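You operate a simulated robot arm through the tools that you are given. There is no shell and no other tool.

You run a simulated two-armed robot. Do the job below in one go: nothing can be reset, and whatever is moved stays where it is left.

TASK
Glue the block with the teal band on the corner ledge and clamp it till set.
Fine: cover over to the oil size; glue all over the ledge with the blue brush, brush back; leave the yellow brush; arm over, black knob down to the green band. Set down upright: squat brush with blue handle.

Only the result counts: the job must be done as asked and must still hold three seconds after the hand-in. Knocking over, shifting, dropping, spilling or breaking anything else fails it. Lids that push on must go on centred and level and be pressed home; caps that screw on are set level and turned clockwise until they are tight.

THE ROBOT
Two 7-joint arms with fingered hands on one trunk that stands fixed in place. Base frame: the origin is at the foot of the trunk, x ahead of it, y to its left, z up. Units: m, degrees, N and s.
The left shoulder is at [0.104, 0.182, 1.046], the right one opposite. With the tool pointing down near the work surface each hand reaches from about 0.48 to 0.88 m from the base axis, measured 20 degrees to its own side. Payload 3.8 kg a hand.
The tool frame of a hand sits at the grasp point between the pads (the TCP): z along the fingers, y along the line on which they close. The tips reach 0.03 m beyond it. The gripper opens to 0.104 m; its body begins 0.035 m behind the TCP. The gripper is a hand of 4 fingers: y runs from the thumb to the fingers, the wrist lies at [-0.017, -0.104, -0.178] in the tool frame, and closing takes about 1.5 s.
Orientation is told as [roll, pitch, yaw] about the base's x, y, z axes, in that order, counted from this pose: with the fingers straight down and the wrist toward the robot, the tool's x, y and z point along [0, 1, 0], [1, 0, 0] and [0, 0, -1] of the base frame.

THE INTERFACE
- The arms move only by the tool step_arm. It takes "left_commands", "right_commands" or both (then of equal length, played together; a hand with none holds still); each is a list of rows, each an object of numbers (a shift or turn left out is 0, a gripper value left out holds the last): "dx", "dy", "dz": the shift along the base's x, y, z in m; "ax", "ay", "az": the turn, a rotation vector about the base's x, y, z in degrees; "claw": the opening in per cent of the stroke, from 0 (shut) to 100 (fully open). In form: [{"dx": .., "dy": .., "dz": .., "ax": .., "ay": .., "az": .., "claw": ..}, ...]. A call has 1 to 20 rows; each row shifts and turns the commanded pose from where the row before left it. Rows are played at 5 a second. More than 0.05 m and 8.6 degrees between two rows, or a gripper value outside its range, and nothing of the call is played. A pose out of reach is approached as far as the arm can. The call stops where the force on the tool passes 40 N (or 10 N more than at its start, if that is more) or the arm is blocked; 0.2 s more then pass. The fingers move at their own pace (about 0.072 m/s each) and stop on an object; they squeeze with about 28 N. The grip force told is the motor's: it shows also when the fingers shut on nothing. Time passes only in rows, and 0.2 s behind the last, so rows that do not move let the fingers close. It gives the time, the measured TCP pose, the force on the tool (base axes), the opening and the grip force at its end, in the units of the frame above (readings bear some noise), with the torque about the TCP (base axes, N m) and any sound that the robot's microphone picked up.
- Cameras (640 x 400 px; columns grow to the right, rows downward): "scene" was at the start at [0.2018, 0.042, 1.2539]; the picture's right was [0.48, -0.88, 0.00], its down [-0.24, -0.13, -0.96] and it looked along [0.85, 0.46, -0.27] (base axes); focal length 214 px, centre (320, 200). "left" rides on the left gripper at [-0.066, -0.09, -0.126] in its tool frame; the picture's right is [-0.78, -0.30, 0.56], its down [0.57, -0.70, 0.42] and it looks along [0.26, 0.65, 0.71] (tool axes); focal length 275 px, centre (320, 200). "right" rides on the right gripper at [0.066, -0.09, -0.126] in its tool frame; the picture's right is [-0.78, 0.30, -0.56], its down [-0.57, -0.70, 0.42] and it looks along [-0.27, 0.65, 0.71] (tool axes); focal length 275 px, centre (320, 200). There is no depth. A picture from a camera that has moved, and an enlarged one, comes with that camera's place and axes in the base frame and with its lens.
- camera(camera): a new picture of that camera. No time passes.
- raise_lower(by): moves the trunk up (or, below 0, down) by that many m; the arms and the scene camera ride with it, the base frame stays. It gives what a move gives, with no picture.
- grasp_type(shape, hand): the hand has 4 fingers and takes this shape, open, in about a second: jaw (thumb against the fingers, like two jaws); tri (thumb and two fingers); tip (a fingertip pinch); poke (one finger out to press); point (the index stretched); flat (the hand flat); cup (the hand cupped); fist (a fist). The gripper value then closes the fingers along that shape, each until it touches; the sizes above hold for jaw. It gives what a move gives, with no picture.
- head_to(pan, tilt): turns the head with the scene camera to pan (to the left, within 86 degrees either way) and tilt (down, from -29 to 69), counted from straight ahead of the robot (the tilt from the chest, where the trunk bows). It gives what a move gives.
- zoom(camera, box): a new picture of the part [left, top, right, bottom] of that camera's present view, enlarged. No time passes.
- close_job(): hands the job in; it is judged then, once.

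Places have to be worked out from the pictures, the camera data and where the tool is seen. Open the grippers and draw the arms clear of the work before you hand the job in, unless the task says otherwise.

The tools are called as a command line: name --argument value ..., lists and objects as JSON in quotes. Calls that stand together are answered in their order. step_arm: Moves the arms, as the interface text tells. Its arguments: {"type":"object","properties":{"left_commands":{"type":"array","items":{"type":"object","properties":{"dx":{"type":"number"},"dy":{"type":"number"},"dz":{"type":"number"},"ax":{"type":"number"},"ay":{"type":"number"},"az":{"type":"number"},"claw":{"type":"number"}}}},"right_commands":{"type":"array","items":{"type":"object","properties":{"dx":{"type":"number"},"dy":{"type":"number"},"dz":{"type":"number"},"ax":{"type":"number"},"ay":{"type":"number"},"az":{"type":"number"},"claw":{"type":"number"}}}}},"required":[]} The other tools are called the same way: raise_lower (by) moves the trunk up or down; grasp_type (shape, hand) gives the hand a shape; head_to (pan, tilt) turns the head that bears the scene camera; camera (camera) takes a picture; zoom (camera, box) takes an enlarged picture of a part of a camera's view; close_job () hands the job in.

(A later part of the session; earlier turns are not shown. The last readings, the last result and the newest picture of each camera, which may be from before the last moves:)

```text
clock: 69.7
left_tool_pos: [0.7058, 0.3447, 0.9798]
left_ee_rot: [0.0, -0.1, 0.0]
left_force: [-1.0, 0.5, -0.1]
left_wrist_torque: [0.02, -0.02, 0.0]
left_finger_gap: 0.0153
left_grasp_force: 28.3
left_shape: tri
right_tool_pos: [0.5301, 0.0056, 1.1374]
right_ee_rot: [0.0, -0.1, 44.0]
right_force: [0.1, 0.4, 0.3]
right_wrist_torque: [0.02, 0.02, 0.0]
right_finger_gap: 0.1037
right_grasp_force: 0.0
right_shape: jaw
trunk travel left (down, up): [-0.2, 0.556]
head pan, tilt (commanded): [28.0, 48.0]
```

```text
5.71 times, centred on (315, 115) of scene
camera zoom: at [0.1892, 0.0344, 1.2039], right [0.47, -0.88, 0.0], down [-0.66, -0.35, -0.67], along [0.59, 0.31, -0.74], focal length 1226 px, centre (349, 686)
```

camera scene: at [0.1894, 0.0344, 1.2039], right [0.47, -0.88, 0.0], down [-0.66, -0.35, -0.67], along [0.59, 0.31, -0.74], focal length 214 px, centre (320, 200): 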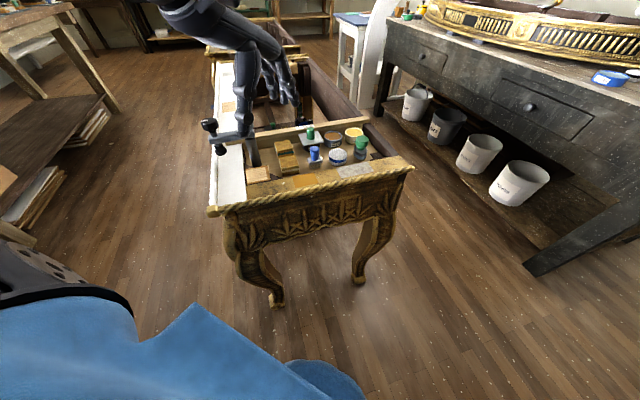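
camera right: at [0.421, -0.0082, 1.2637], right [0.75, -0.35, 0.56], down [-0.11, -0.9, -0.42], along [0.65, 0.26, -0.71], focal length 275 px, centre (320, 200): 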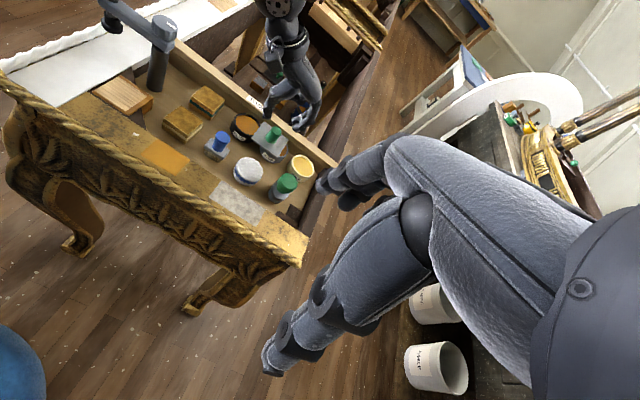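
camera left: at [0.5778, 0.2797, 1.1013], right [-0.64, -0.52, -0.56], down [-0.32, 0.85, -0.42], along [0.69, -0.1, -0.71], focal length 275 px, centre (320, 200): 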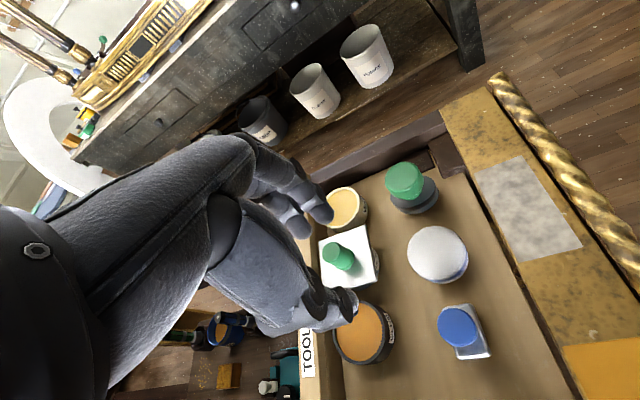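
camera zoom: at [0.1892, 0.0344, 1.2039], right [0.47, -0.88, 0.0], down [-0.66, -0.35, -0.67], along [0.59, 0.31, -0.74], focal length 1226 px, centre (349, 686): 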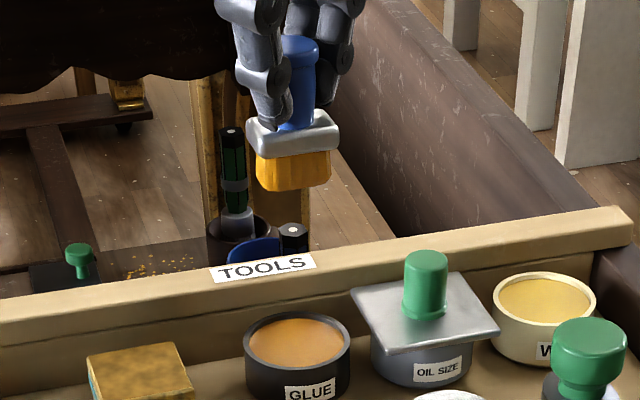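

Ledge triangulates to centre ≈ (0.491, 0.386), top z ≈ 0.826; post axis ≈ (0.550, 0.439). To keep fingers clear of the clamp post, I turn the hand to yaw +90° (brush long side then lies along the ledge) on the way there, staying high.

step_arm --left_commands '[{"dx": -0.03, "dy": -0.015, "az": 8}, {"dx": -0.03, "dy": -0.015, "az": 8}, {"dx": -0.03, "dy": -0.01, "az": 8}, {"dx": -0.02, "dy": -0.005, "az": 8}, {"dx": -0.02, "az": 8}, {"dx": -0.015, "az": 8}, {"dx": -0.01, "dy": 0.005, "az": 8}, {"dx": -0.01, "dy": 0.01, "az": 8}, {"dx": -0.01, "dy": 0.015, "az": 8}, {"dx": -0.01, "dy": 0.015, "az": 8}, {"dx": -0.01, "dy": 0.015, "az": 8}, {"az": 2}]'

camera --camera "scene"

camera --camera "right"

camera --camera "left"

```text
clock: 72.3
left_tool_pos: [0.5096, 0.3582, 0.9779]
left_ee_rot: [0.0, 0.0, 90.1]
left_force: [0.6, 0.0, -1.2]
left_wrist_torque: [-0.01, -0.01, -0.03]
left_finger_gap: 0.0152
left_grasp_force: 28.5
left_shape: tri
right_tool_pos: [0.5301, 0.0063, 1.1369]
right_ee_rot: [0.0, 0.1, 44.1]
right_force: [0.0, -0.4, -0.9]
right_wrist_torque: [-0.01, 0.0, 0.0]
right_finger_gap: 0.1037
right_grasp_force: 0.0
right_shape: jaw
trunk travel left (down, up): [-0.2, 0.556]
head pan, tilt (commanded): [28.0, 48.0]
```

```text
taken
camera scene: at [0.1896, 0.0344, 1.2038], right [0.47, -0.88, 0.0], down [-0.66, -0.35, -0.67], along [0.59, 0.31, -0.74], focal length 214 px, centre (320, 200)
```

scene: 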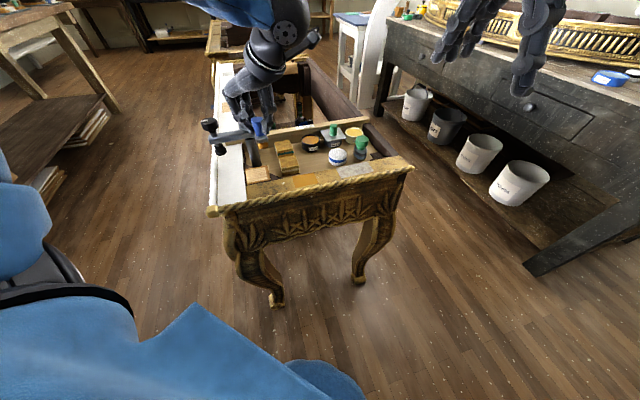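

```text
taken
camera right: at [0.4216, -0.0082, 1.2632], right [0.75, -0.35, 0.56], down [-0.11, -0.9, -0.42], along [0.65, 0.26, -0.71], focal length 275 px, centre (320, 200)
```

right: 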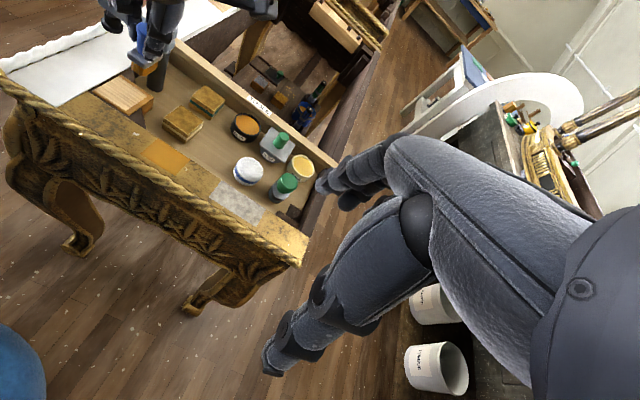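

```text
taken
camera left: at [0.5744, 0.269, 1.1032], right [0.78, -0.29, -0.56], down [-0.57, -0.7, -0.42], along [-0.27, 0.65, -0.71], focal length 275 px, centre (320, 200)
```

left: 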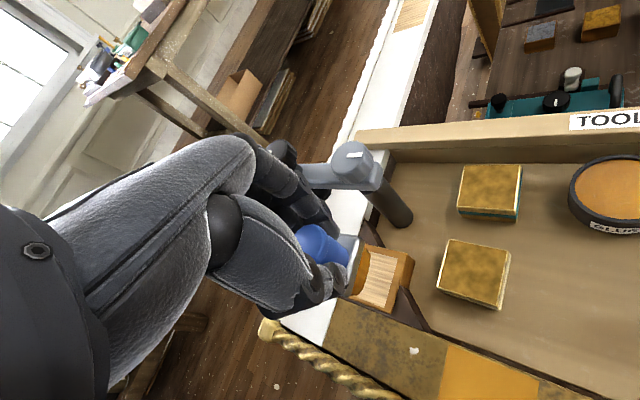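

Yaw +90° is reachable. I zoom in on the brush, ledge and post from each camera.

zoom --camera "left" --box '[240, 120, 440, 330]'

zoom --camera "scene" --box '[200, 90, 300, 190]'

zoom --camera "right" --box '[60, 0, 220, 140]'

```text
1.90 times, centred on (340, 225) of left
camera zoom: at [0.5744, 0.269, 1.1032], right [0.78, -0.29, -0.56], down [-0.57, -0.7, -0.42], along [-0.27, 0.65, -0.71], focal length 524 px, centre (282, 152)
```

zoom: 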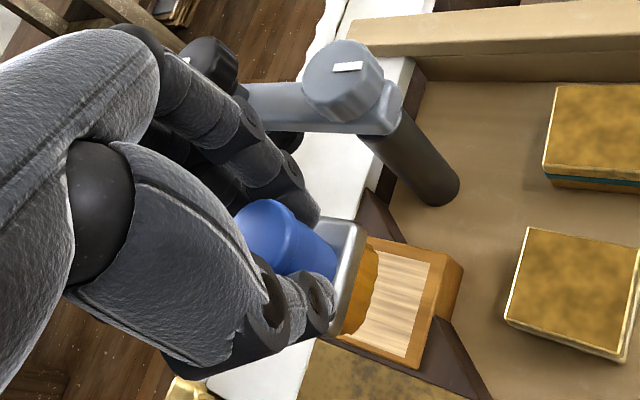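

```text
4.00 times, centred on (250, 140) of scene
camera zoom: at [0.1896, 0.0344, 1.2038], right [0.47, -0.88, 0.0], down [-0.66, -0.35, -0.67], along [0.59, 0.31, -0.74], focal length 858 px, centre (600, 440)
```

zoom: 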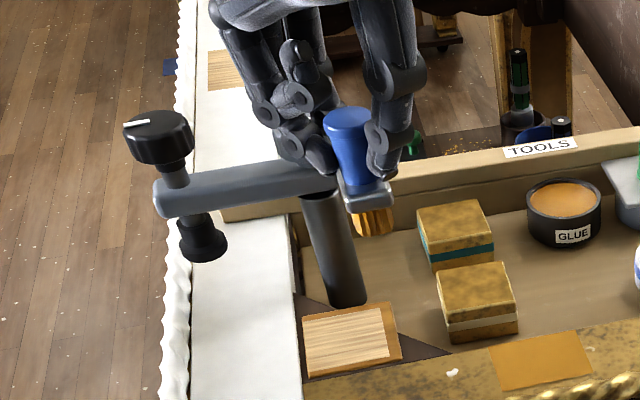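

```text
2.86 times, centred on (140, 70) of right
camera zoom: at [0.4216, -0.0082, 1.2632], right [0.75, -0.35, 0.56], down [-0.11, -0.9, -0.42], along [0.65, 0.26, -0.71], focal length 786 px, centre (834, 571)
```

zoom: 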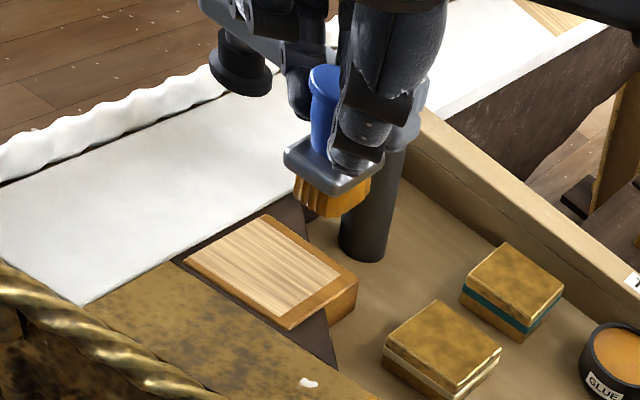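

The brush is clear of the post. I centre over the ledge (≈0.490, 0.386) and come down to about 2 cm above it.

step_arm --left_commands '[{"dx": -0.01, "dy": 0.014}, {"dx": -0.0095, "dy": 0.014}, {"dz": -0.025}, {"dz": -0.025}, {"dz": -0.015}, {}]'

zoom --camera "left" --box '[240, 120, 440, 330]'

zoom --camera "scene" --box '[210, 110, 280, 180]'

zoom --camera "right" --box '[70, 0, 190, 130]'

```text
clock: 73.7
left_tool_pos: [0.4901, 0.3896, 0.9101]
left_ee_rot: [0.0, 0.0, 90.0]
left_force: [0.0, 0.6, -1.2]
left_wrist_torque: [0.0, 0.02, -0.01]
left_finger_gap: 0.0153
left_grasp_force: 27.5
left_shape: tri
right_tool_pos: [0.5311, 0.0067, 1.1386]
right_ee_rot: [0.0, -0.1, 43.9]
right_force: [-0.9, -0.1, 0.4]
right_wrist_torque: [-0.01, 0.06, -0.03]
right_finger_gap: 0.1035
right_grasp_force: 0.1
right_shape: jaw
trunk travel left (down, up): [-0.2, 0.556]
head pan, tilt (commanded): [28.0, 48.0]
```

```text
1.90 times, centred on (340, 225) of left
camera zoom: at [0.555, 0.2985, 1.0368], right [0.78, -0.3, -0.56], down [-0.57, -0.7, -0.42], along [-0.26, 0.65, -0.71], focal length 524 px, centre (282, 152)
```

zoom: 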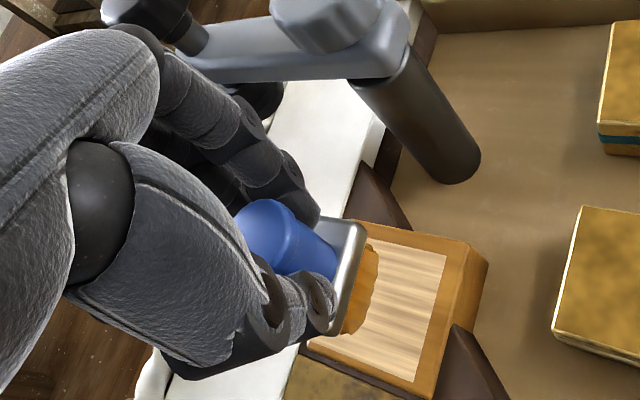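

```text
5.71 times, centred on (245, 145) of scene
camera zoom: at [0.1892, 0.0345, 1.2039], right [0.47, -0.88, 0.0], down [-0.66, -0.35, -0.67], along [0.59, 0.31, -0.74], focal length 1226 px, centre (749, 514)
```

zoom: 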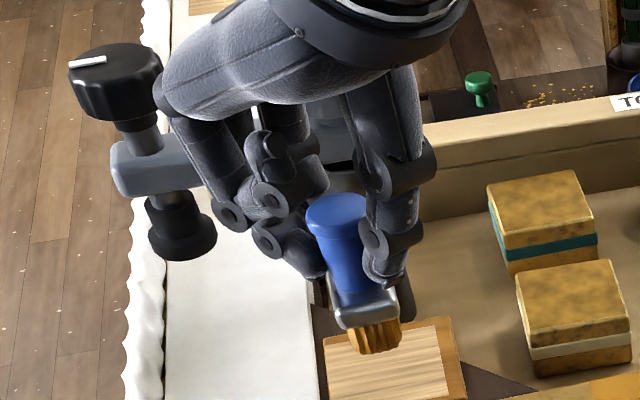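

```text
3.08 times, centred on (130, 65) of right
camera zoom: at [0.4212, -0.0082, 1.2635], right [0.75, -0.35, 0.56], down [-0.11, -0.9, -0.42], along [0.65, 0.26, -0.71], focal length 847 px, centre (905, 615)
```

zoom: 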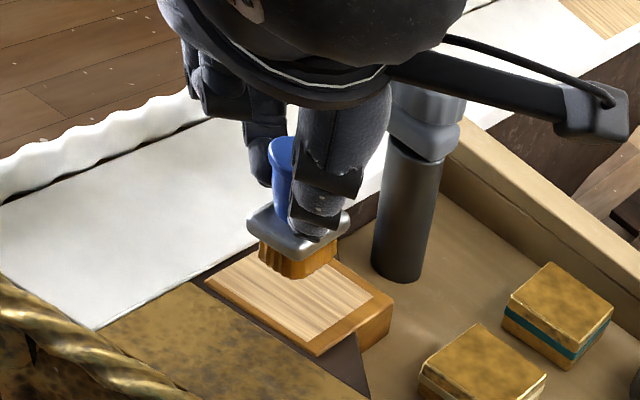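

Bristles are ~2 cm above the ledge centre (0.491, 0.3885). I lower to first contact in small steps.

step_arm --left_commands '[{"dz": -0.006}, {"dz": -0.005}, {"dz": -0.003}, {}]'

zoom --camera "right" --box '[90, 30, 170, 120]'

zoom --camera "scene" --box '[225, 140, 275, 185]'

```text
clock: 74.7
left_tool_pos: [0.49, 0.3878, 0.898]
left_ee_rot: [0.0, 0.0, 90.0]
left_force: [0.4, 0.2, -0.6]
left_wrist_torque: [0.01, 0.0, 0.02]
left_finger_gap: 0.015
left_grasp_force: 27.7
left_shape: tri
right_tool_pos: [0.5305, 0.0072, 1.1381]
right_ee_rot: [0.0, 0.0, 44.0]
right_force: [0.1, 0.0, 0.8]
right_wrist_torque: [-0.05, -0.03, -0.02]
right_finger_gap: 0.1036
right_grasp_force: 0.0
right_shape: jaw
trunk travel left (down, up): [-0.2, 0.556]
head pan, tilt (commanded): [28.0, 48.0]
```

```text
4.44 times, centred on (130, 75) of right
camera zoom: at [0.4214, -0.0082, 1.2634], right [0.75, -0.35, 0.56], down [-0.11, -0.9, -0.42], along [0.65, 0.26, -0.71], focal length 1224 px, centre (1164, 756)
```

zoom: 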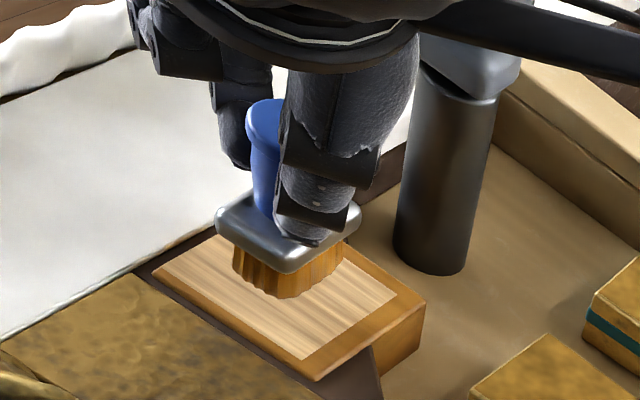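

```text
8.89 times, centred on (250, 162) of scene
camera zoom: at [0.1894, 0.0345, 1.2039], right [0.47, -0.88, 0.0], down [-0.66, -0.35, -0.67], along [0.59, 0.31, -0.74], focal length 1906 px, centre (942, 533)
```

zoom: 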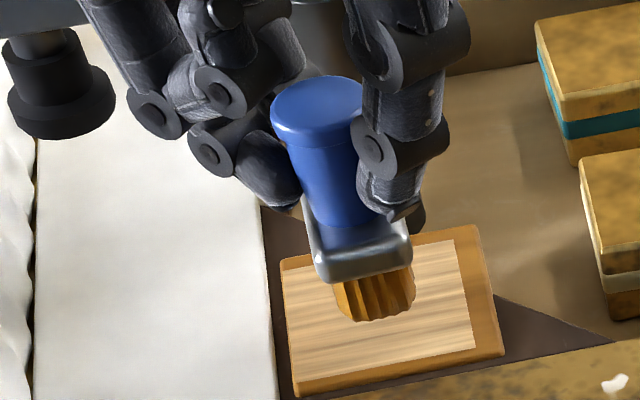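

Just above the surface. I continue down in 2 mm steps to touch.

step_arm --left_commands '[{"dz": -0.003}, {"dz": -0.002}, {}]'

step_arm --left_commands '[{"dz": -0.002}, {"dz": -0.002}, {}]'

zoom --camera "right" --box '[90, 30, 170, 120]'

zoom --camera "scene" --box '[225, 140, 275, 185]'

```text
clock: 75.5
left_tool_pos: [0.4905, 0.3867, 0.893]
left_ee_rot: [0.0, 0.1, 89.9]
left_force: [0.0, -0.6, -1.6]
left_wrist_torque: [0.0, 0.02, 0.01]
left_finger_gap: 0.0154
left_grasp_force: 28.0
left_shape: tri
right_tool_pos: [0.5307, 0.0061, 1.1378]
right_ee_rot: [-0.1, 0.0, 44.0]
right_force: [-0.5, 0.1, 0.6]
right_wrist_torque: [-0.02, 0.04, -0.01]
right_finger_gap: 0.1035
right_grasp_force: 0.0
right_shape: jaw
trunk travel left (down, up): [-0.2, 0.556]
head pan, tilt (commanded): [28.0, 48.0]
```

```text
clock: 76.3
left_tool_pos: [0.4905, 0.3871, 0.8888]
left_ee_rot: [0.0, 0.0, 90.0]
left_force: [-0.4, -0.3, -0.2]
left_wrist_torque: [-0.06, -0.01, -0.01]
left_finger_gap: 0.015
left_grasp_force: 27.3
left_shape: tri
right_tool_pos: [0.5311, 0.0074, 1.1389]
right_ee_rot: [0.1, -0.1, 44.0]
right_force: [-0.1, 0.1, -0.5]
right_wrist_torque: [0.01, 0.0, -0.02]
right_finger_gap: 0.1037
right_grasp_force: 0.0
right_shape: jaw
trunk travel left (down, up): [-0.2, 0.556]
head pan, tilt (commanded): [28.0, 48.0]
```

```text
4.44 times, centred on (130, 75) of right
camera zoom: at [0.4214, -0.0081, 1.2634], right [0.75, -0.35, 0.56], down [-0.11, -0.9, -0.42], along [0.65, 0.26, -0.71], focal length 1224 px, centre (1164, 756)
```

zoom: 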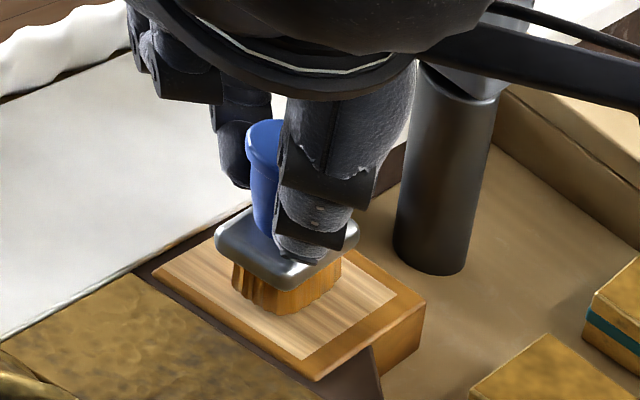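

```text
8.89 times, centred on (250, 162) of scene
camera zoom: at [0.1894, 0.0345, 1.2039], right [0.47, -0.88, 0.0], down [-0.66, -0.35, -0.67], along [0.59, 0.31, -0.74], focal length 1906 px, centre (942, 533)
```

zoom: 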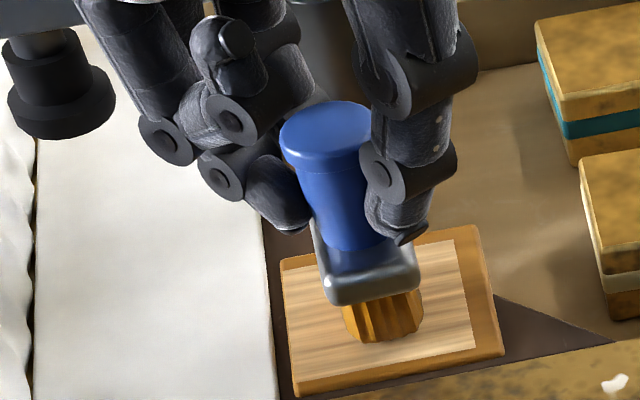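

Still no contact force. I continue down in small steps.

step_arm --left_commands '[{"dz": -0.002}, {"dz": -0.002}, {}]'

step_arm --left_commands '[{"dz": -0.002}, {"dz": -0.001}, {}]'

zoom --camera "right" --box '[90, 30, 170, 120]'

zoom --camera "scene" --box '[225, 140, 275, 185]'

```text
clock: 77.1
left_tool_pos: [0.491, 0.3858, 0.8866]
left_ee_rot: [-0.1, -0.1, 90.0]
left_force: [-0.9, -1.4, 5.0]
left_wrist_torque: [0.06, 0.02, 0.03]
left_finger_gap: 0.0153
left_grasp_force: 28.6
left_shape: tri
right_tool_pos: [0.53, 0.0058, 1.1381]
right_ee_rot: [0.0, -0.1, 44.0]
right_force: [0.7, 0.1, -0.6]
right_wrist_torque: [-0.02, -0.01, -0.01]
right_finger_gap: 0.1036
right_grasp_force: 0.1
right_shape: jaw
trunk travel left (down, up): [-0.2, 0.556]
head pan, tilt (commanded): [28.0, 48.0]
```

```text
clock: 77.9
left_tool_pos: [0.4897, 0.3843, 0.8845]
left_ee_rot: [-0.2, -0.2, 90.0]
left_force: [1.3, 3.3, 27.0]
left_wrist_torque: [0.22, 0.04, -0.01]
left_finger_gap: 0.0166
left_grasp_force: 27.8
left_shape: tri
right_tool_pos: [0.5285, 0.0056, 1.1386]
right_ee_rot: [0.0, -0.1, 44.0]
right_force: [0.4, 0.4, 0.0]
right_wrist_torque: [-0.02, -0.01, 0.0]
right_finger_gap: 0.1035
right_grasp_force: 0.1
right_shape: jaw
trunk travel left (down, up): [-0.2, 0.556]
head pan, tilt (commanded): [28.0, 48.0]
```

```text
4.44 times, centred on (130, 75) of right
camera zoom: at [0.4193, -0.0094, 1.2644], right [0.75, -0.35, 0.56], down [-0.11, -0.9, -0.43], along [0.65, 0.26, -0.71], focal length 1224 px, centre (1164, 756)
```

zoom: 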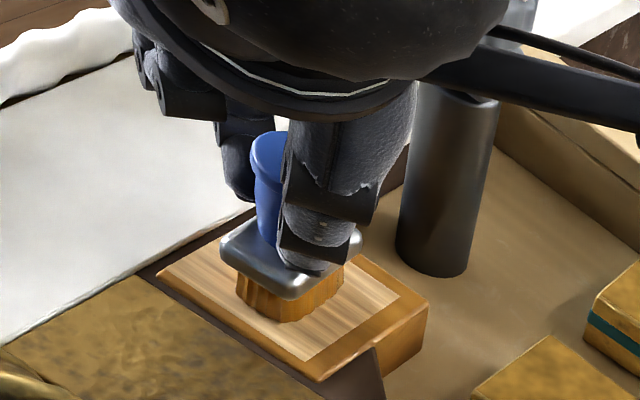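

```text
8.89 times, centred on (250, 162) of scene
camera zoom: at [0.1874, 0.0333, 1.2045], right [0.47, -0.88, 0.0], down [-0.66, -0.35, -0.67], along [0.59, 0.32, -0.74], focal length 1906 px, centre (942, 533)
```

zoom: 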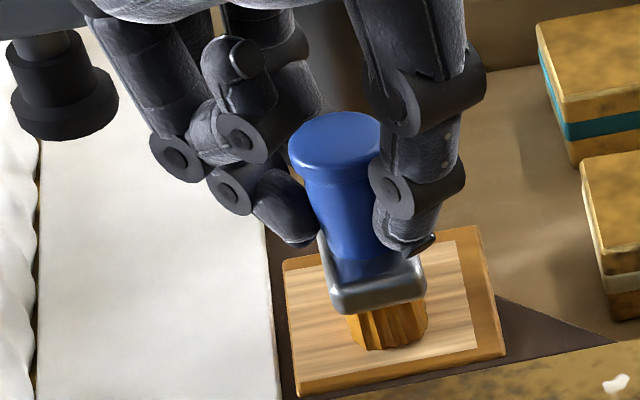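

Contact at TCP z ≈ 0.886; 27 N is more than needed, so I back off 2 mm and start stroking: first to the front-left region, then across along v.

step_arm --left_commands '[{"dz": 0.002}, {}, {"dx": -0.0044, "dy": 0.0019}, {"dx": -0.0044, "dy": 0.0019}, {"dx": -0.0044, "dy": 0.0019}, {"dx": -0.0044, "dy": 0.0019}, {}]'

zoom --camera "right" --box '[90, 30, 170, 120]'

zoom --camera "scene" --box '[225, 140, 275, 185]'

```text
clock: 79.5
left_tool_pos: [0.4718, 0.3924, 0.8856]
left_ee_rot: [-0.1, -0.1, 90.1]
left_force: [8.1, -2.9, 21.8]
left_wrist_torque: [-0.1, -0.24, 0.01]
left_finger_gap: 0.0169
left_grasp_force: 27.6
left_shape: tri
right_tool_pos: [0.5302, 0.004, 1.1377]
right_ee_rot: [0.0, -0.1, 44.0]
right_force: [0.7, 0.6, -0.1]
right_wrist_torque: [0.0, 0.02, 0.03]
right_finger_gap: 0.1034
right_grasp_force: 0.0
right_shape: jaw
trunk travel left (down, up): [-0.2, 0.556]
head pan, tilt (commanded): [28.0, 48.0]
```

```text
4.44 times, centred on (130, 75) of right
camera zoom: at [0.4206, -0.0098, 1.2637], right [0.75, -0.35, 0.56], down [-0.11, -0.9, -0.43], along [0.65, 0.26, -0.71], focal length 1224 px, centre (1164, 756)
```

zoom: 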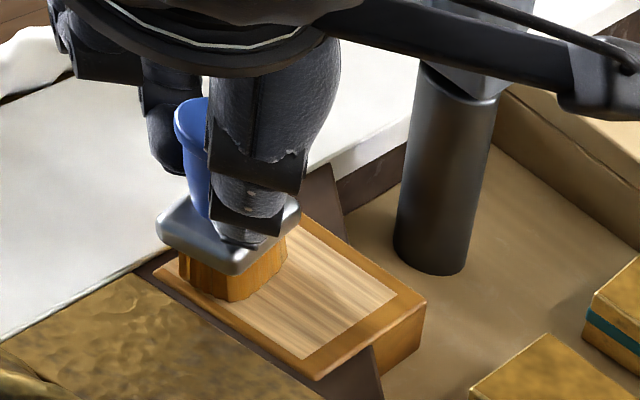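

```text
8.89 times, centred on (250, 162) of scene
camera zoom: at [0.1886, 0.0329, 1.2041], right [0.47, -0.88, 0.0], down [-0.66, -0.35, -0.67], along [0.59, 0.32, -0.74], focal length 1906 px, centre (942, 533)
```

zoom: 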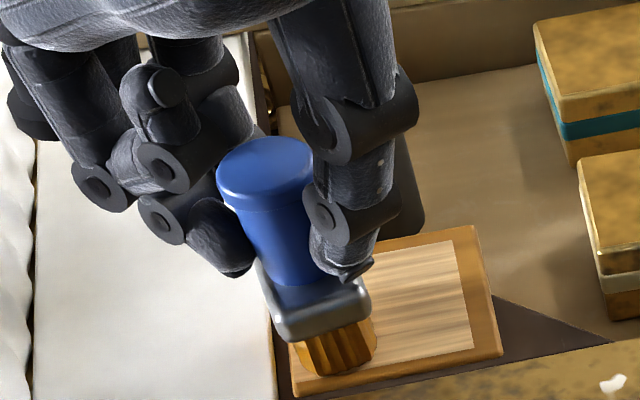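

The brush is at the front-left corner. I lighten the pressure slightly and stroke across along v to the right side.

step_arm --left_commands '[{"dz": 0.0012}, {"dx": 0.0038, "dy": -0.0038}, {"dx": 0.0038, "dy": -0.0038}, {"dx": 0.0038, "dy": -0.0038}, {"dx": 0.0038, "dy": -0.0038}, {"dx": 0.0038, "dy": -0.0038}, {"dx": 0.0036, "dy": -0.0036}, {}]'

zoom --camera "right" --box '[90, 30, 170, 120]'

zoom --camera "scene" --box '[225, 140, 275, 185]'

```text
clock: 81.3
left_tool_pos: [0.4943, 0.3721, 0.8863]
left_ee_rot: [-0.1, 0.0, 90.0]
left_force: [-1.2, 2.0, 4.3]
left_wrist_torque: [0.21, 0.08, -0.02]
left_finger_gap: 0.0162
left_grasp_force: 28.0
left_shape: tri
right_tool_pos: [0.5298, 0.0068, 1.1378]
right_ee_rot: [0.0, -0.1, 44.0]
right_force: [-0.1, 1.1, 0.6]
right_wrist_torque: [-0.02, 0.02, 0.0]
right_finger_gap: 0.1034
right_grasp_force: 0.1
right_shape: jaw
trunk travel left (down, up): [-0.2, 0.556]
head pan, tilt (commanded): [28.0, 48.0]
```

```text
4.44 times, centred on (130, 75) of right
camera zoom: at [0.4209, -0.0083, 1.2636], right [0.75, -0.35, 0.56], down [-0.11, -0.9, -0.42], along [0.65, 0.26, -0.71], focal length 1224 px, centre (1164, 756)
```

zoom: 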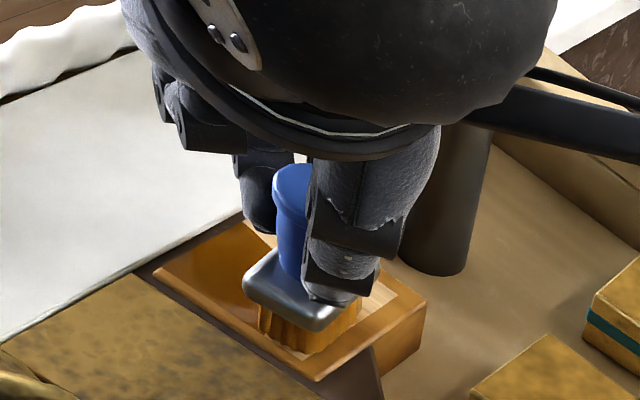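

```text
8.89 times, centred on (250, 162) of scene
camera zoom: at [0.1889, 0.0344, 1.204], right [0.47, -0.88, 0.0], down [-0.66, -0.35, -0.67], along [0.59, 0.31, -0.74], focal length 1906 px, centre (942, 533)
```

zoom: 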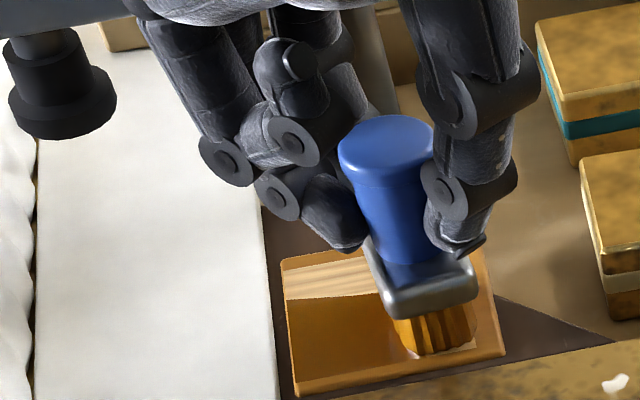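

Glue is going on — an amber film covers the front band. I extend to the right edge, move back along u, and stroke back to the left across the rear part.

step_arm --left_commands '[{"dx": 0.002, "dy": -0.002}, {"dx": 0.0036, "dy": 0.0036}, {"dx": 0.0036, "dy": 0.0036}, {"dx": 0.0036, "dy": 0.0036}, {"dx": 0.0036, "dy": 0.0036}, {"dx": -0.0038, "dy": 0.0038}, {"dx": -0.0038, "dy": 0.0038}, {"dx": -0.0038, "dy": 0.0038}, {"dx": -0.0038, "dy": 0.0038}, {"dx": -0.0038, "dy": 0.0038}, {"dx": -0.0036, "dy": 0.0036}, {}]'

zoom --camera "right" --box '[90, 30, 170, 120]'

zoom --camera "scene" --box '[225, 140, 275, 185]'

```text
clock: 83.9
left_tool_pos: [0.4899, 0.4063, 0.8877]
left_ee_rot: [-0.1, 0.1, 90.1]
left_force: [1.5, -1.0, 2.6]
left_wrist_torque: [0.05, -0.04, -0.01]
left_finger_gap: 0.0163
left_grasp_force: 28.2
left_shape: tri
right_tool_pos: [0.5305, 0.0049, 1.1372]
right_ee_rot: [0.0, 0.0, 44.0]
right_force: [0.2, -1.0, -0.5]
right_wrist_torque: [-0.01, -0.04, 0.03]
right_finger_gap: 0.1036
right_grasp_force: 0.1
right_shape: jaw
trunk travel left (down, up): [-0.2, 0.556]
head pan, tilt (commanded): [28.0, 48.0]
```

```text
4.44 times, centred on (130, 75) of right
camera zoom: at [0.4213, -0.0084, 1.2634], right [0.75, -0.35, 0.56], down [-0.11, -0.9, -0.42], along [0.65, 0.26, -0.71], focal length 1224 px, centre (1164, 756)
```

zoom: 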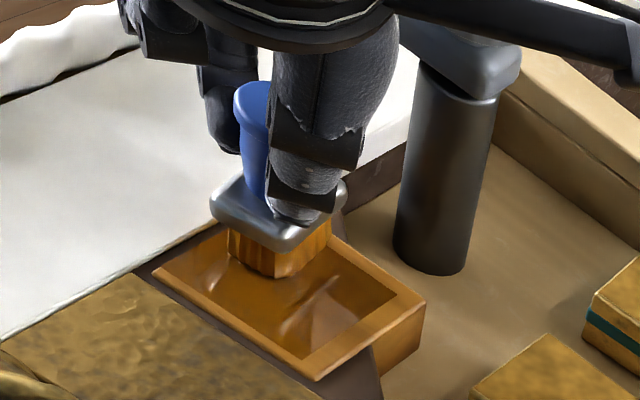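

```text
8.89 times, centred on (250, 162) of scene
camera zoom: at [0.1893, 0.0342, 1.2039], right [0.47, -0.88, 0.0], down [-0.66, -0.35, -0.67], along [0.59, 0.31, -0.74], focal length 1906 px, centre (942, 533)
```

zoom: 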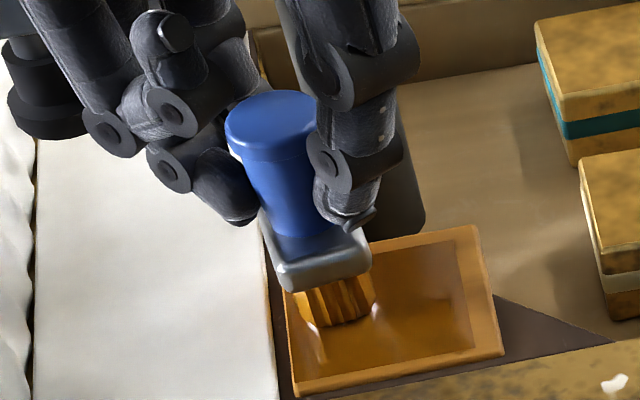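

The whole face looks amber. One more light pass along the back and left edges for full coverage, then lift to inspect.

step_arm --left_commands '[{"dx": 0.0, "dy": 0.0035}, {"dx": 0.0042, "dy": -0.0038}, {"dx": 0.0042, "dy": -0.0042}, {"dx": 0.0042, "dy": -0.0042}, {"dx": 0.004, "dy": -0.004}, {"dx": 0.004, "dy": -0.004}, {"dx": 0.003, "dy": -0.003}, {"dx": -0.008, "dy": -0.008}, {"dx": -0.008, "dy": -0.008}, {"dx": -0.01, "dy": 0.01}, {"dx": -0.01, "dy": 0.01}, {"dz": 0.01}, {"dz": 0.03}, {"dz": 0.03}]'

zoom --camera "right" --box '[90, 30, 170, 120]'

zoom --camera "scene" --box '[225, 120, 275, 185]'

camera --camera "left"

```text
clock: 86.9
left_tool_pos: [0.4753, 0.3919, 0.9576]
left_ee_rot: [0.1, -0.1, 89.9]
left_force: [0.1, 0.0, -0.8]
left_wrist_torque: [0.01, 0.02, -0.03]
left_finger_gap: 0.0162
left_grasp_force: 28.0
left_shape: tri
right_tool_pos: [0.5312, 0.0058, 1.1385]
right_ee_rot: [0.0, 0.0, 44.0]
right_force: [0.7, 0.7, 1.1]
right_wrist_torque: [0.02, -0.01, -0.01]
right_finger_gap: 0.1037
right_grasp_force: 0.0
right_shape: jaw
trunk travel left (down, up): [-0.2, 0.556]
head pan, tilt (commanded): [28.0, 48.0]
```

```text
4.44 times, centred on (130, 75) of right
camera zoom: at [0.421, -0.0084, 1.2636], right [0.75, -0.35, 0.56], down [-0.11, -0.9, -0.42], along [0.65, 0.26, -0.71], focal length 1224 px, centre (1164, 756)
```

zoom: 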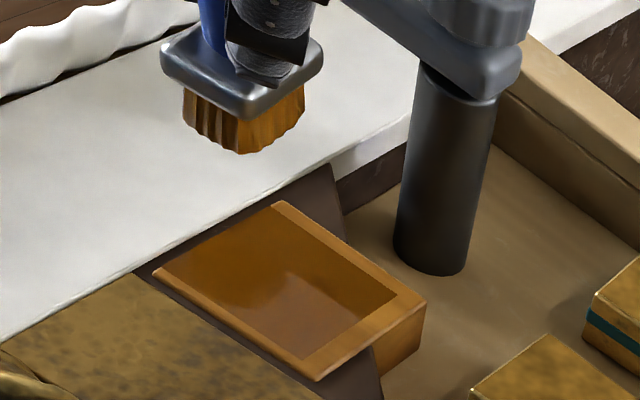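

```text
6.15 times, centred on (250, 152) of scene
camera zoom: at [0.1891, 0.0343, 1.204], right [0.47, -0.88, 0.0], down [-0.66, -0.35, -0.67], along [0.59, 0.31, -0.74], focal length 1320 px, centre (751, 492)
```

zoom: 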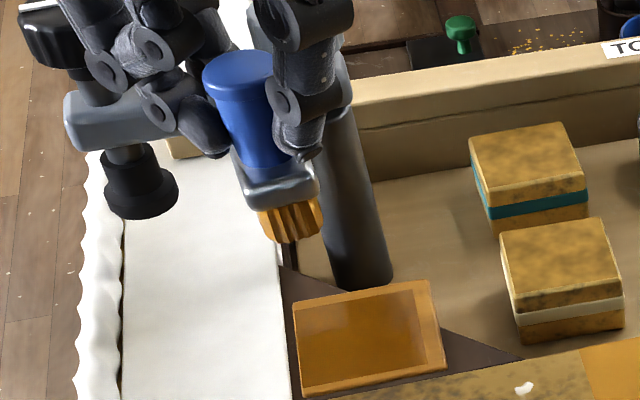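

```text
taken
camera left: at [0.5406, 0.3025, 1.0826], right [0.78, -0.3, -0.56], down [-0.57, -0.7, -0.42], along [-0.27, 0.65, -0.71], focal length 275 px, centre (320, 200)
```

left: 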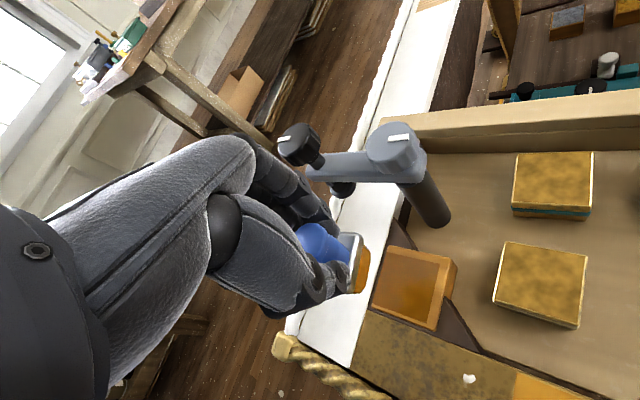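

The ledge is evenly coated. Now I carry the brush back, reversing the path and turning back to yaw 0 above its original spot.

step_arm --left_commands '[{"dz": 0.02, "dx": 0.005, "dy": -0.015}, {"dx": 0.01, "dy": -0.015, "az": -8}, {"dx": 0.01, "dy": -0.015, "az": -8}, {"dx": 0.015, "dy": -0.015, "az": -8}, {"dx": 0.02, "dy": -0.015, "az": -8}, {"dx": 0.02, "dy": -0.01, "az": -8}, {"dx": 0.02, "dy": -0.01, "az": -8}, {"dx": 0.02, "dy": -0.008, "az": -8}, {"dx": 0.015, "dy": -0.003, "az": -8}, {"dx": 0.01, "az": -8}, {"dx": 0.004, "az": -8}, {"az": -8}, {"az": -2}, {}]'

zoom --camera "right" --box '[150, 40, 290, 180]'

zoom --camera "scene" --box '[270, 80, 350, 170]'

```text
clock: 89.9
left_tool_pos: [0.6257, 0.285, 0.9755]
left_ee_rot: [0.1, -0.1, -0.1]
left_force: [-0.8, 0.7, -0.7]
left_wrist_torque: [-0.02, 0.0, 0.01]
left_finger_gap: 0.0159
left_grasp_force: 28.4
left_shape: tri
right_tool_pos: [0.531, 0.0058, 1.1374]
right_ee_rot: [0.1, 0.0, 44.0]
right_force: [-0.3, -0.3, -0.3]
right_wrist_torque: [0.01, -0.01, -0.02]
right_finger_gap: 0.1035
right_grasp_force: 0.1
right_shape: jaw
trunk travel left (down, up): [-0.2, 0.556]
head pan, tilt (commanded): [28.0, 48.0]
```

```text
2.86 times, centred on (220, 110) of right
camera zoom: at [0.4214, -0.0081, 1.2634], right [0.75, -0.35, 0.56], down [-0.11, -0.9, -0.42], along [0.65, 0.26, -0.71], focal length 786 px, centre (606, 457)
```

zoom: 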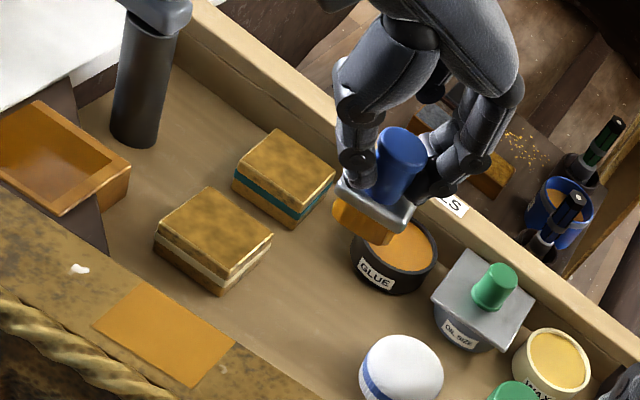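

```text
4.44 times, centred on (310, 125) of scene
camera zoom: at [0.1894, 0.0345, 1.2039], right [0.47, -0.88, 0.0], down [-0.66, -0.35, -0.67], along [0.59, 0.31, -0.74], focal length 953 px, centre (364, 533)
```

zoom: 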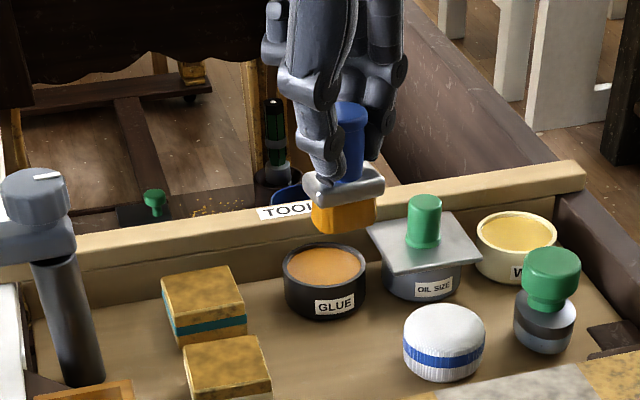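

Over its original spot. I adjust 1.5 mm and lower, slowing near the tray.

step_arm --left_commands '[{"dx": -0.0015, "dy": 0.0015, "dz": -0.03}, {"dz": -0.03}, {"dz": -0.025}, {"dz": -0.015}, {"dz": -0.008}, {"dz": -0.004}, {}]'

step_arm --left_commands '[{"dz": -0.002}, {"dz": -0.001}, {}]'

zoom --camera "right" --box '[190, 90, 270, 170]'

zoom --camera "scene" --box '[290, 120, 340, 170]'

```text
clock: 91.5
left_tool_pos: [0.6266, 0.2864, 0.8623]
left_ee_rot: [-0.1, 0.1, 0.0]
left_force: [0.0, 0.5, -1.9]
left_wrist_torque: [0.01, -0.02, -0.01]
left_finger_gap: 0.0157
left_grasp_force: 28.4
left_shape: tri
right_tool_pos: [0.5309, 0.0069, 1.1381]
right_ee_rot: [0.0, 0.0, 44.1]
right_force: [0.3, -0.3, 0.7]
right_wrist_torque: [0.02, 0.04, -0.03]
right_finger_gap: 0.1036
right_grasp_force: 0.0
right_shape: jaw
trunk travel left (down, up): [-0.2, 0.556]
head pan, tilt (commanded): [28.0, 48.0]
```

```text
clock: 92.3
left_tool_pos: [0.6254, 0.2848, 0.861]
left_ee_rot: [0.0, -0.1, 0.0]
left_force: [0.1, -0.6, -1.1]
left_wrist_torque: [0.04, 0.02, 0.0]
left_finger_gap: 0.0158
left_grasp_force: 28.0
left_shape: tri
right_tool_pos: [0.5304, 0.0068, 1.1384]
right_ee_rot: [0.1, -0.1, 44.0]
right_force: [-0.9, -0.4, -0.3]
right_wrist_torque: [0.02, -0.04, 0.0]
right_finger_gap: 0.1035
right_grasp_force: 0.0
right_shape: jaw
trunk travel left (down, up): [-0.2, 0.556]
head pan, tilt (commanded): [28.0, 48.0]
```

```text
5.00 times, centred on (230, 130) of right
camera zoom: at [0.4214, -0.0081, 1.2633], right [0.75, -0.35, 0.56], down [-0.11, -0.9, -0.42], along [0.65, 0.26, -0.71], focal length 1376 px, centre (770, 550)
```

zoom: 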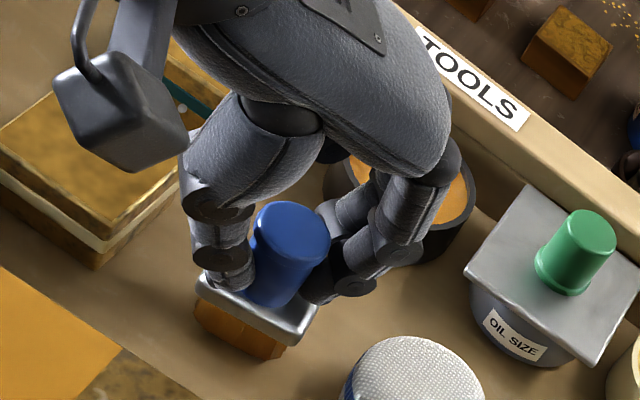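

```text
8.00 times, centred on (315, 145) of scene
camera zoom: at [0.1894, 0.0345, 1.2039], right [0.47, -0.88, 0.0], down [-0.66, -0.35, -0.67], along [0.59, 0.31, -0.74], focal length 1716 px, centre (360, 640)
```

zoom: 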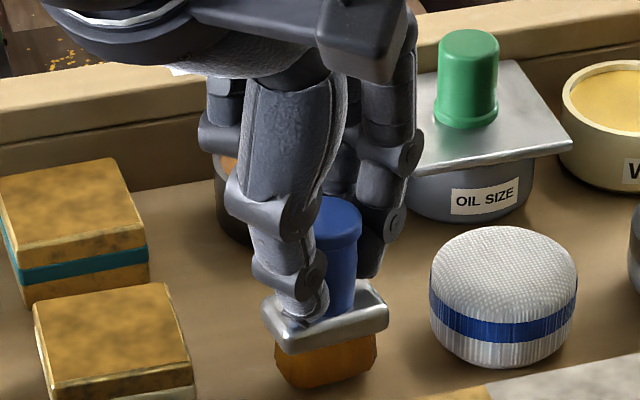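

Not yet in contact. I nudge back to the original spot and lower further in small steps.

step_arm --left_commands '[{"dx": -0.0015, "dy": 0.0018}, {"dz": -0.002}, {"dz": -0.001}, {}]'

step_arm --left_commands '[{"dz": -0.0015}, {"dz": -0.001}, {}]'

zoom --camera "right" --box '[190, 90, 270, 170]'

zoom --camera "scene" --box '[290, 120, 340, 170]'

```text
clock: 93.3
left_tool_pos: [0.6232, 0.2886, 0.8569]
left_ee_rot: [0.0, 0.0, 0.1]
left_force: [-0.1, -0.2, -1.2]
left_wrist_torque: [-0.03, 0.02, 0.02]
left_finger_gap: 0.0161
left_grasp_force: 28.2
left_shape: tri
right_tool_pos: [0.5316, 0.0064, 1.1378]
right_ee_rot: [0.0, 0.1, 44.1]
right_force: [-0.4, 0.5, -0.3]
right_wrist_torque: [-0.01, 0.02, -0.01]
right_finger_gap: 0.1035
right_grasp_force: 0.1
right_shape: jaw
trunk travel left (down, up): [-0.2, 0.556]
head pan, tilt (commanded): [28.0, 48.0]
```

```text
clock: 94.1
left_tool_pos: [0.6228, 0.2877, 0.8551]
left_ee_rot: [0.0, -0.1, 0.0]
left_force: [0.4, 0.3, 3.1]
left_wrist_torque: [0.02, -0.02, -0.02]
left_finger_gap: 0.0162
left_grasp_force: 28.0
left_shape: tri
right_tool_pos: [0.5306, 0.006, 1.1374]
right_ee_rot: [0.0, 0.0, 43.9]
right_force: [-0.8, 0.0, 0.6]
right_wrist_torque: [-0.05, 0.01, -0.03]
right_finger_gap: 0.1035
right_grasp_force: 0.0
right_shape: jaw
trunk travel left (down, up): [-0.2, 0.556]
head pan, tilt (commanded): [28.0, 48.0]
```

```text
5.00 times, centred on (230, 130) of right
camera zoom: at [0.421, -0.0083, 1.2636], right [0.75, -0.35, 0.56], down [-0.11, -0.9, -0.42], along [0.65, 0.26, -0.71], focal length 1376 px, centre (770, 550)
```

zoom: 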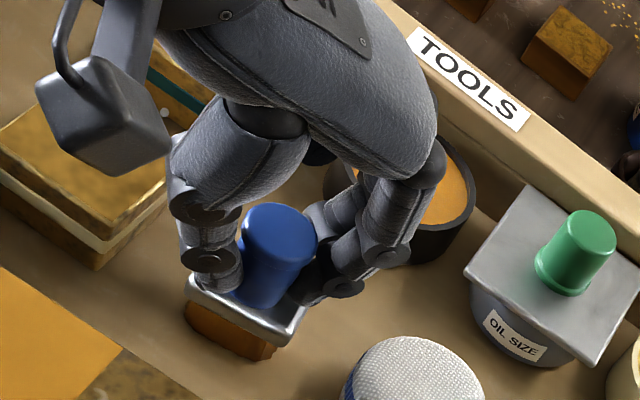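

```text
8.00 times, centred on (315, 145) of scene
camera zoom: at [0.189, 0.0343, 1.204], right [0.47, -0.88, 0.0], down [-0.66, -0.35, -0.67], along [0.59, 0.31, -0.74], focal length 1716 px, centre (360, 640)
```

zoom: 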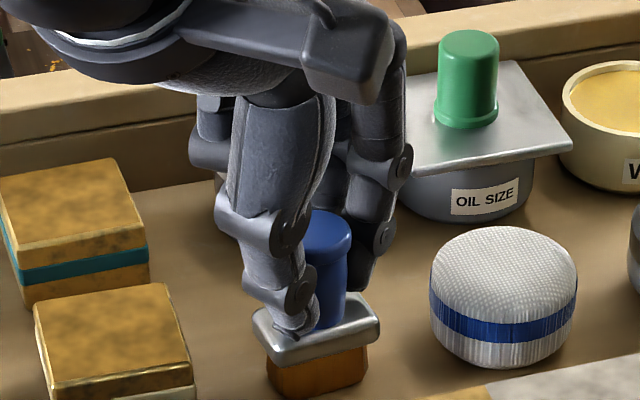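

Touching at 3 N, at its original spot. I open gradually and check that it stands.

step_arm --left_commands '[{"claw": 19}, {"claw": 23}, {"claw": 28}, {"claw": 36}, {"claw": 48}, {"claw": 60}, {}, {}]'

zoom --camera "right" --box '[190, 90, 270, 170]'

zoom --camera "scene" --box '[290, 120, 340, 170]'

```text
clock: 95.9
left_tool_pos: [0.6221, 0.2883, 0.8552]
left_ee_rot: [-0.1, 0.1, 0.0]
left_force: [0.7, 0.4, 1.0]
left_wrist_torque: [0.01, -0.01, -0.01]
left_finger_gap: 0.0618
left_grasp_force: 0.0
left_shape: tri
right_tool_pos: [0.5305, 0.0061, 1.1376]
right_ee_rot: [0.0, 0.0, 44.0]
right_force: [0.5, -0.1, 0.2]
right_wrist_torque: [-0.01, -0.03, -0.01]
right_finger_gap: 0.1034
right_grasp_force: 0.0
right_shape: jaw
trunk travel left (down, up): [-0.2, 0.556]
head pan, tilt (commanded): [28.0, 48.0]
```

```text
5.00 times, centred on (230, 130) of right
camera zoom: at [0.4214, -0.0082, 1.2634], right [0.75, -0.35, 0.56], down [-0.11, -0.9, -0.42], along [0.65, 0.26, -0.71], focal length 1376 px, centre (770, 550)
```

zoom: 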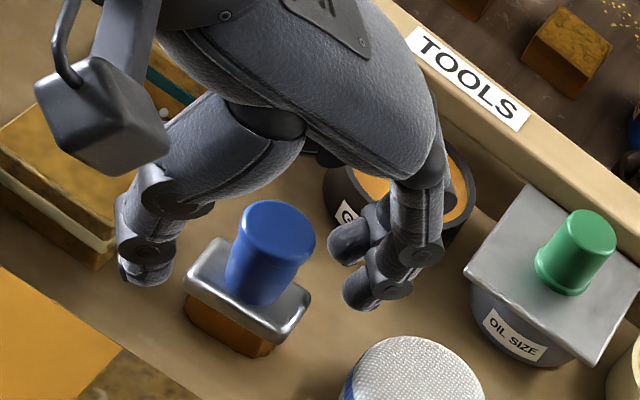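

```text
8.00 times, centred on (315, 145) of scene
camera zoom: at [0.1893, 0.0345, 1.2039], right [0.47, -0.88, 0.0], down [-0.66, -0.35, -0.67], along [0.59, 0.31, -0.74], focal length 1716 px, centre (360, 640)
```

zoom: 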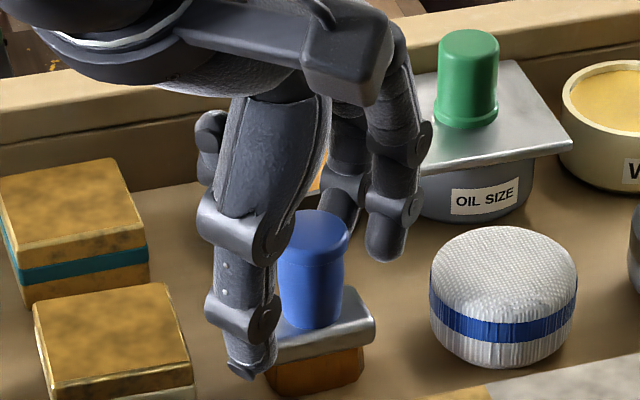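

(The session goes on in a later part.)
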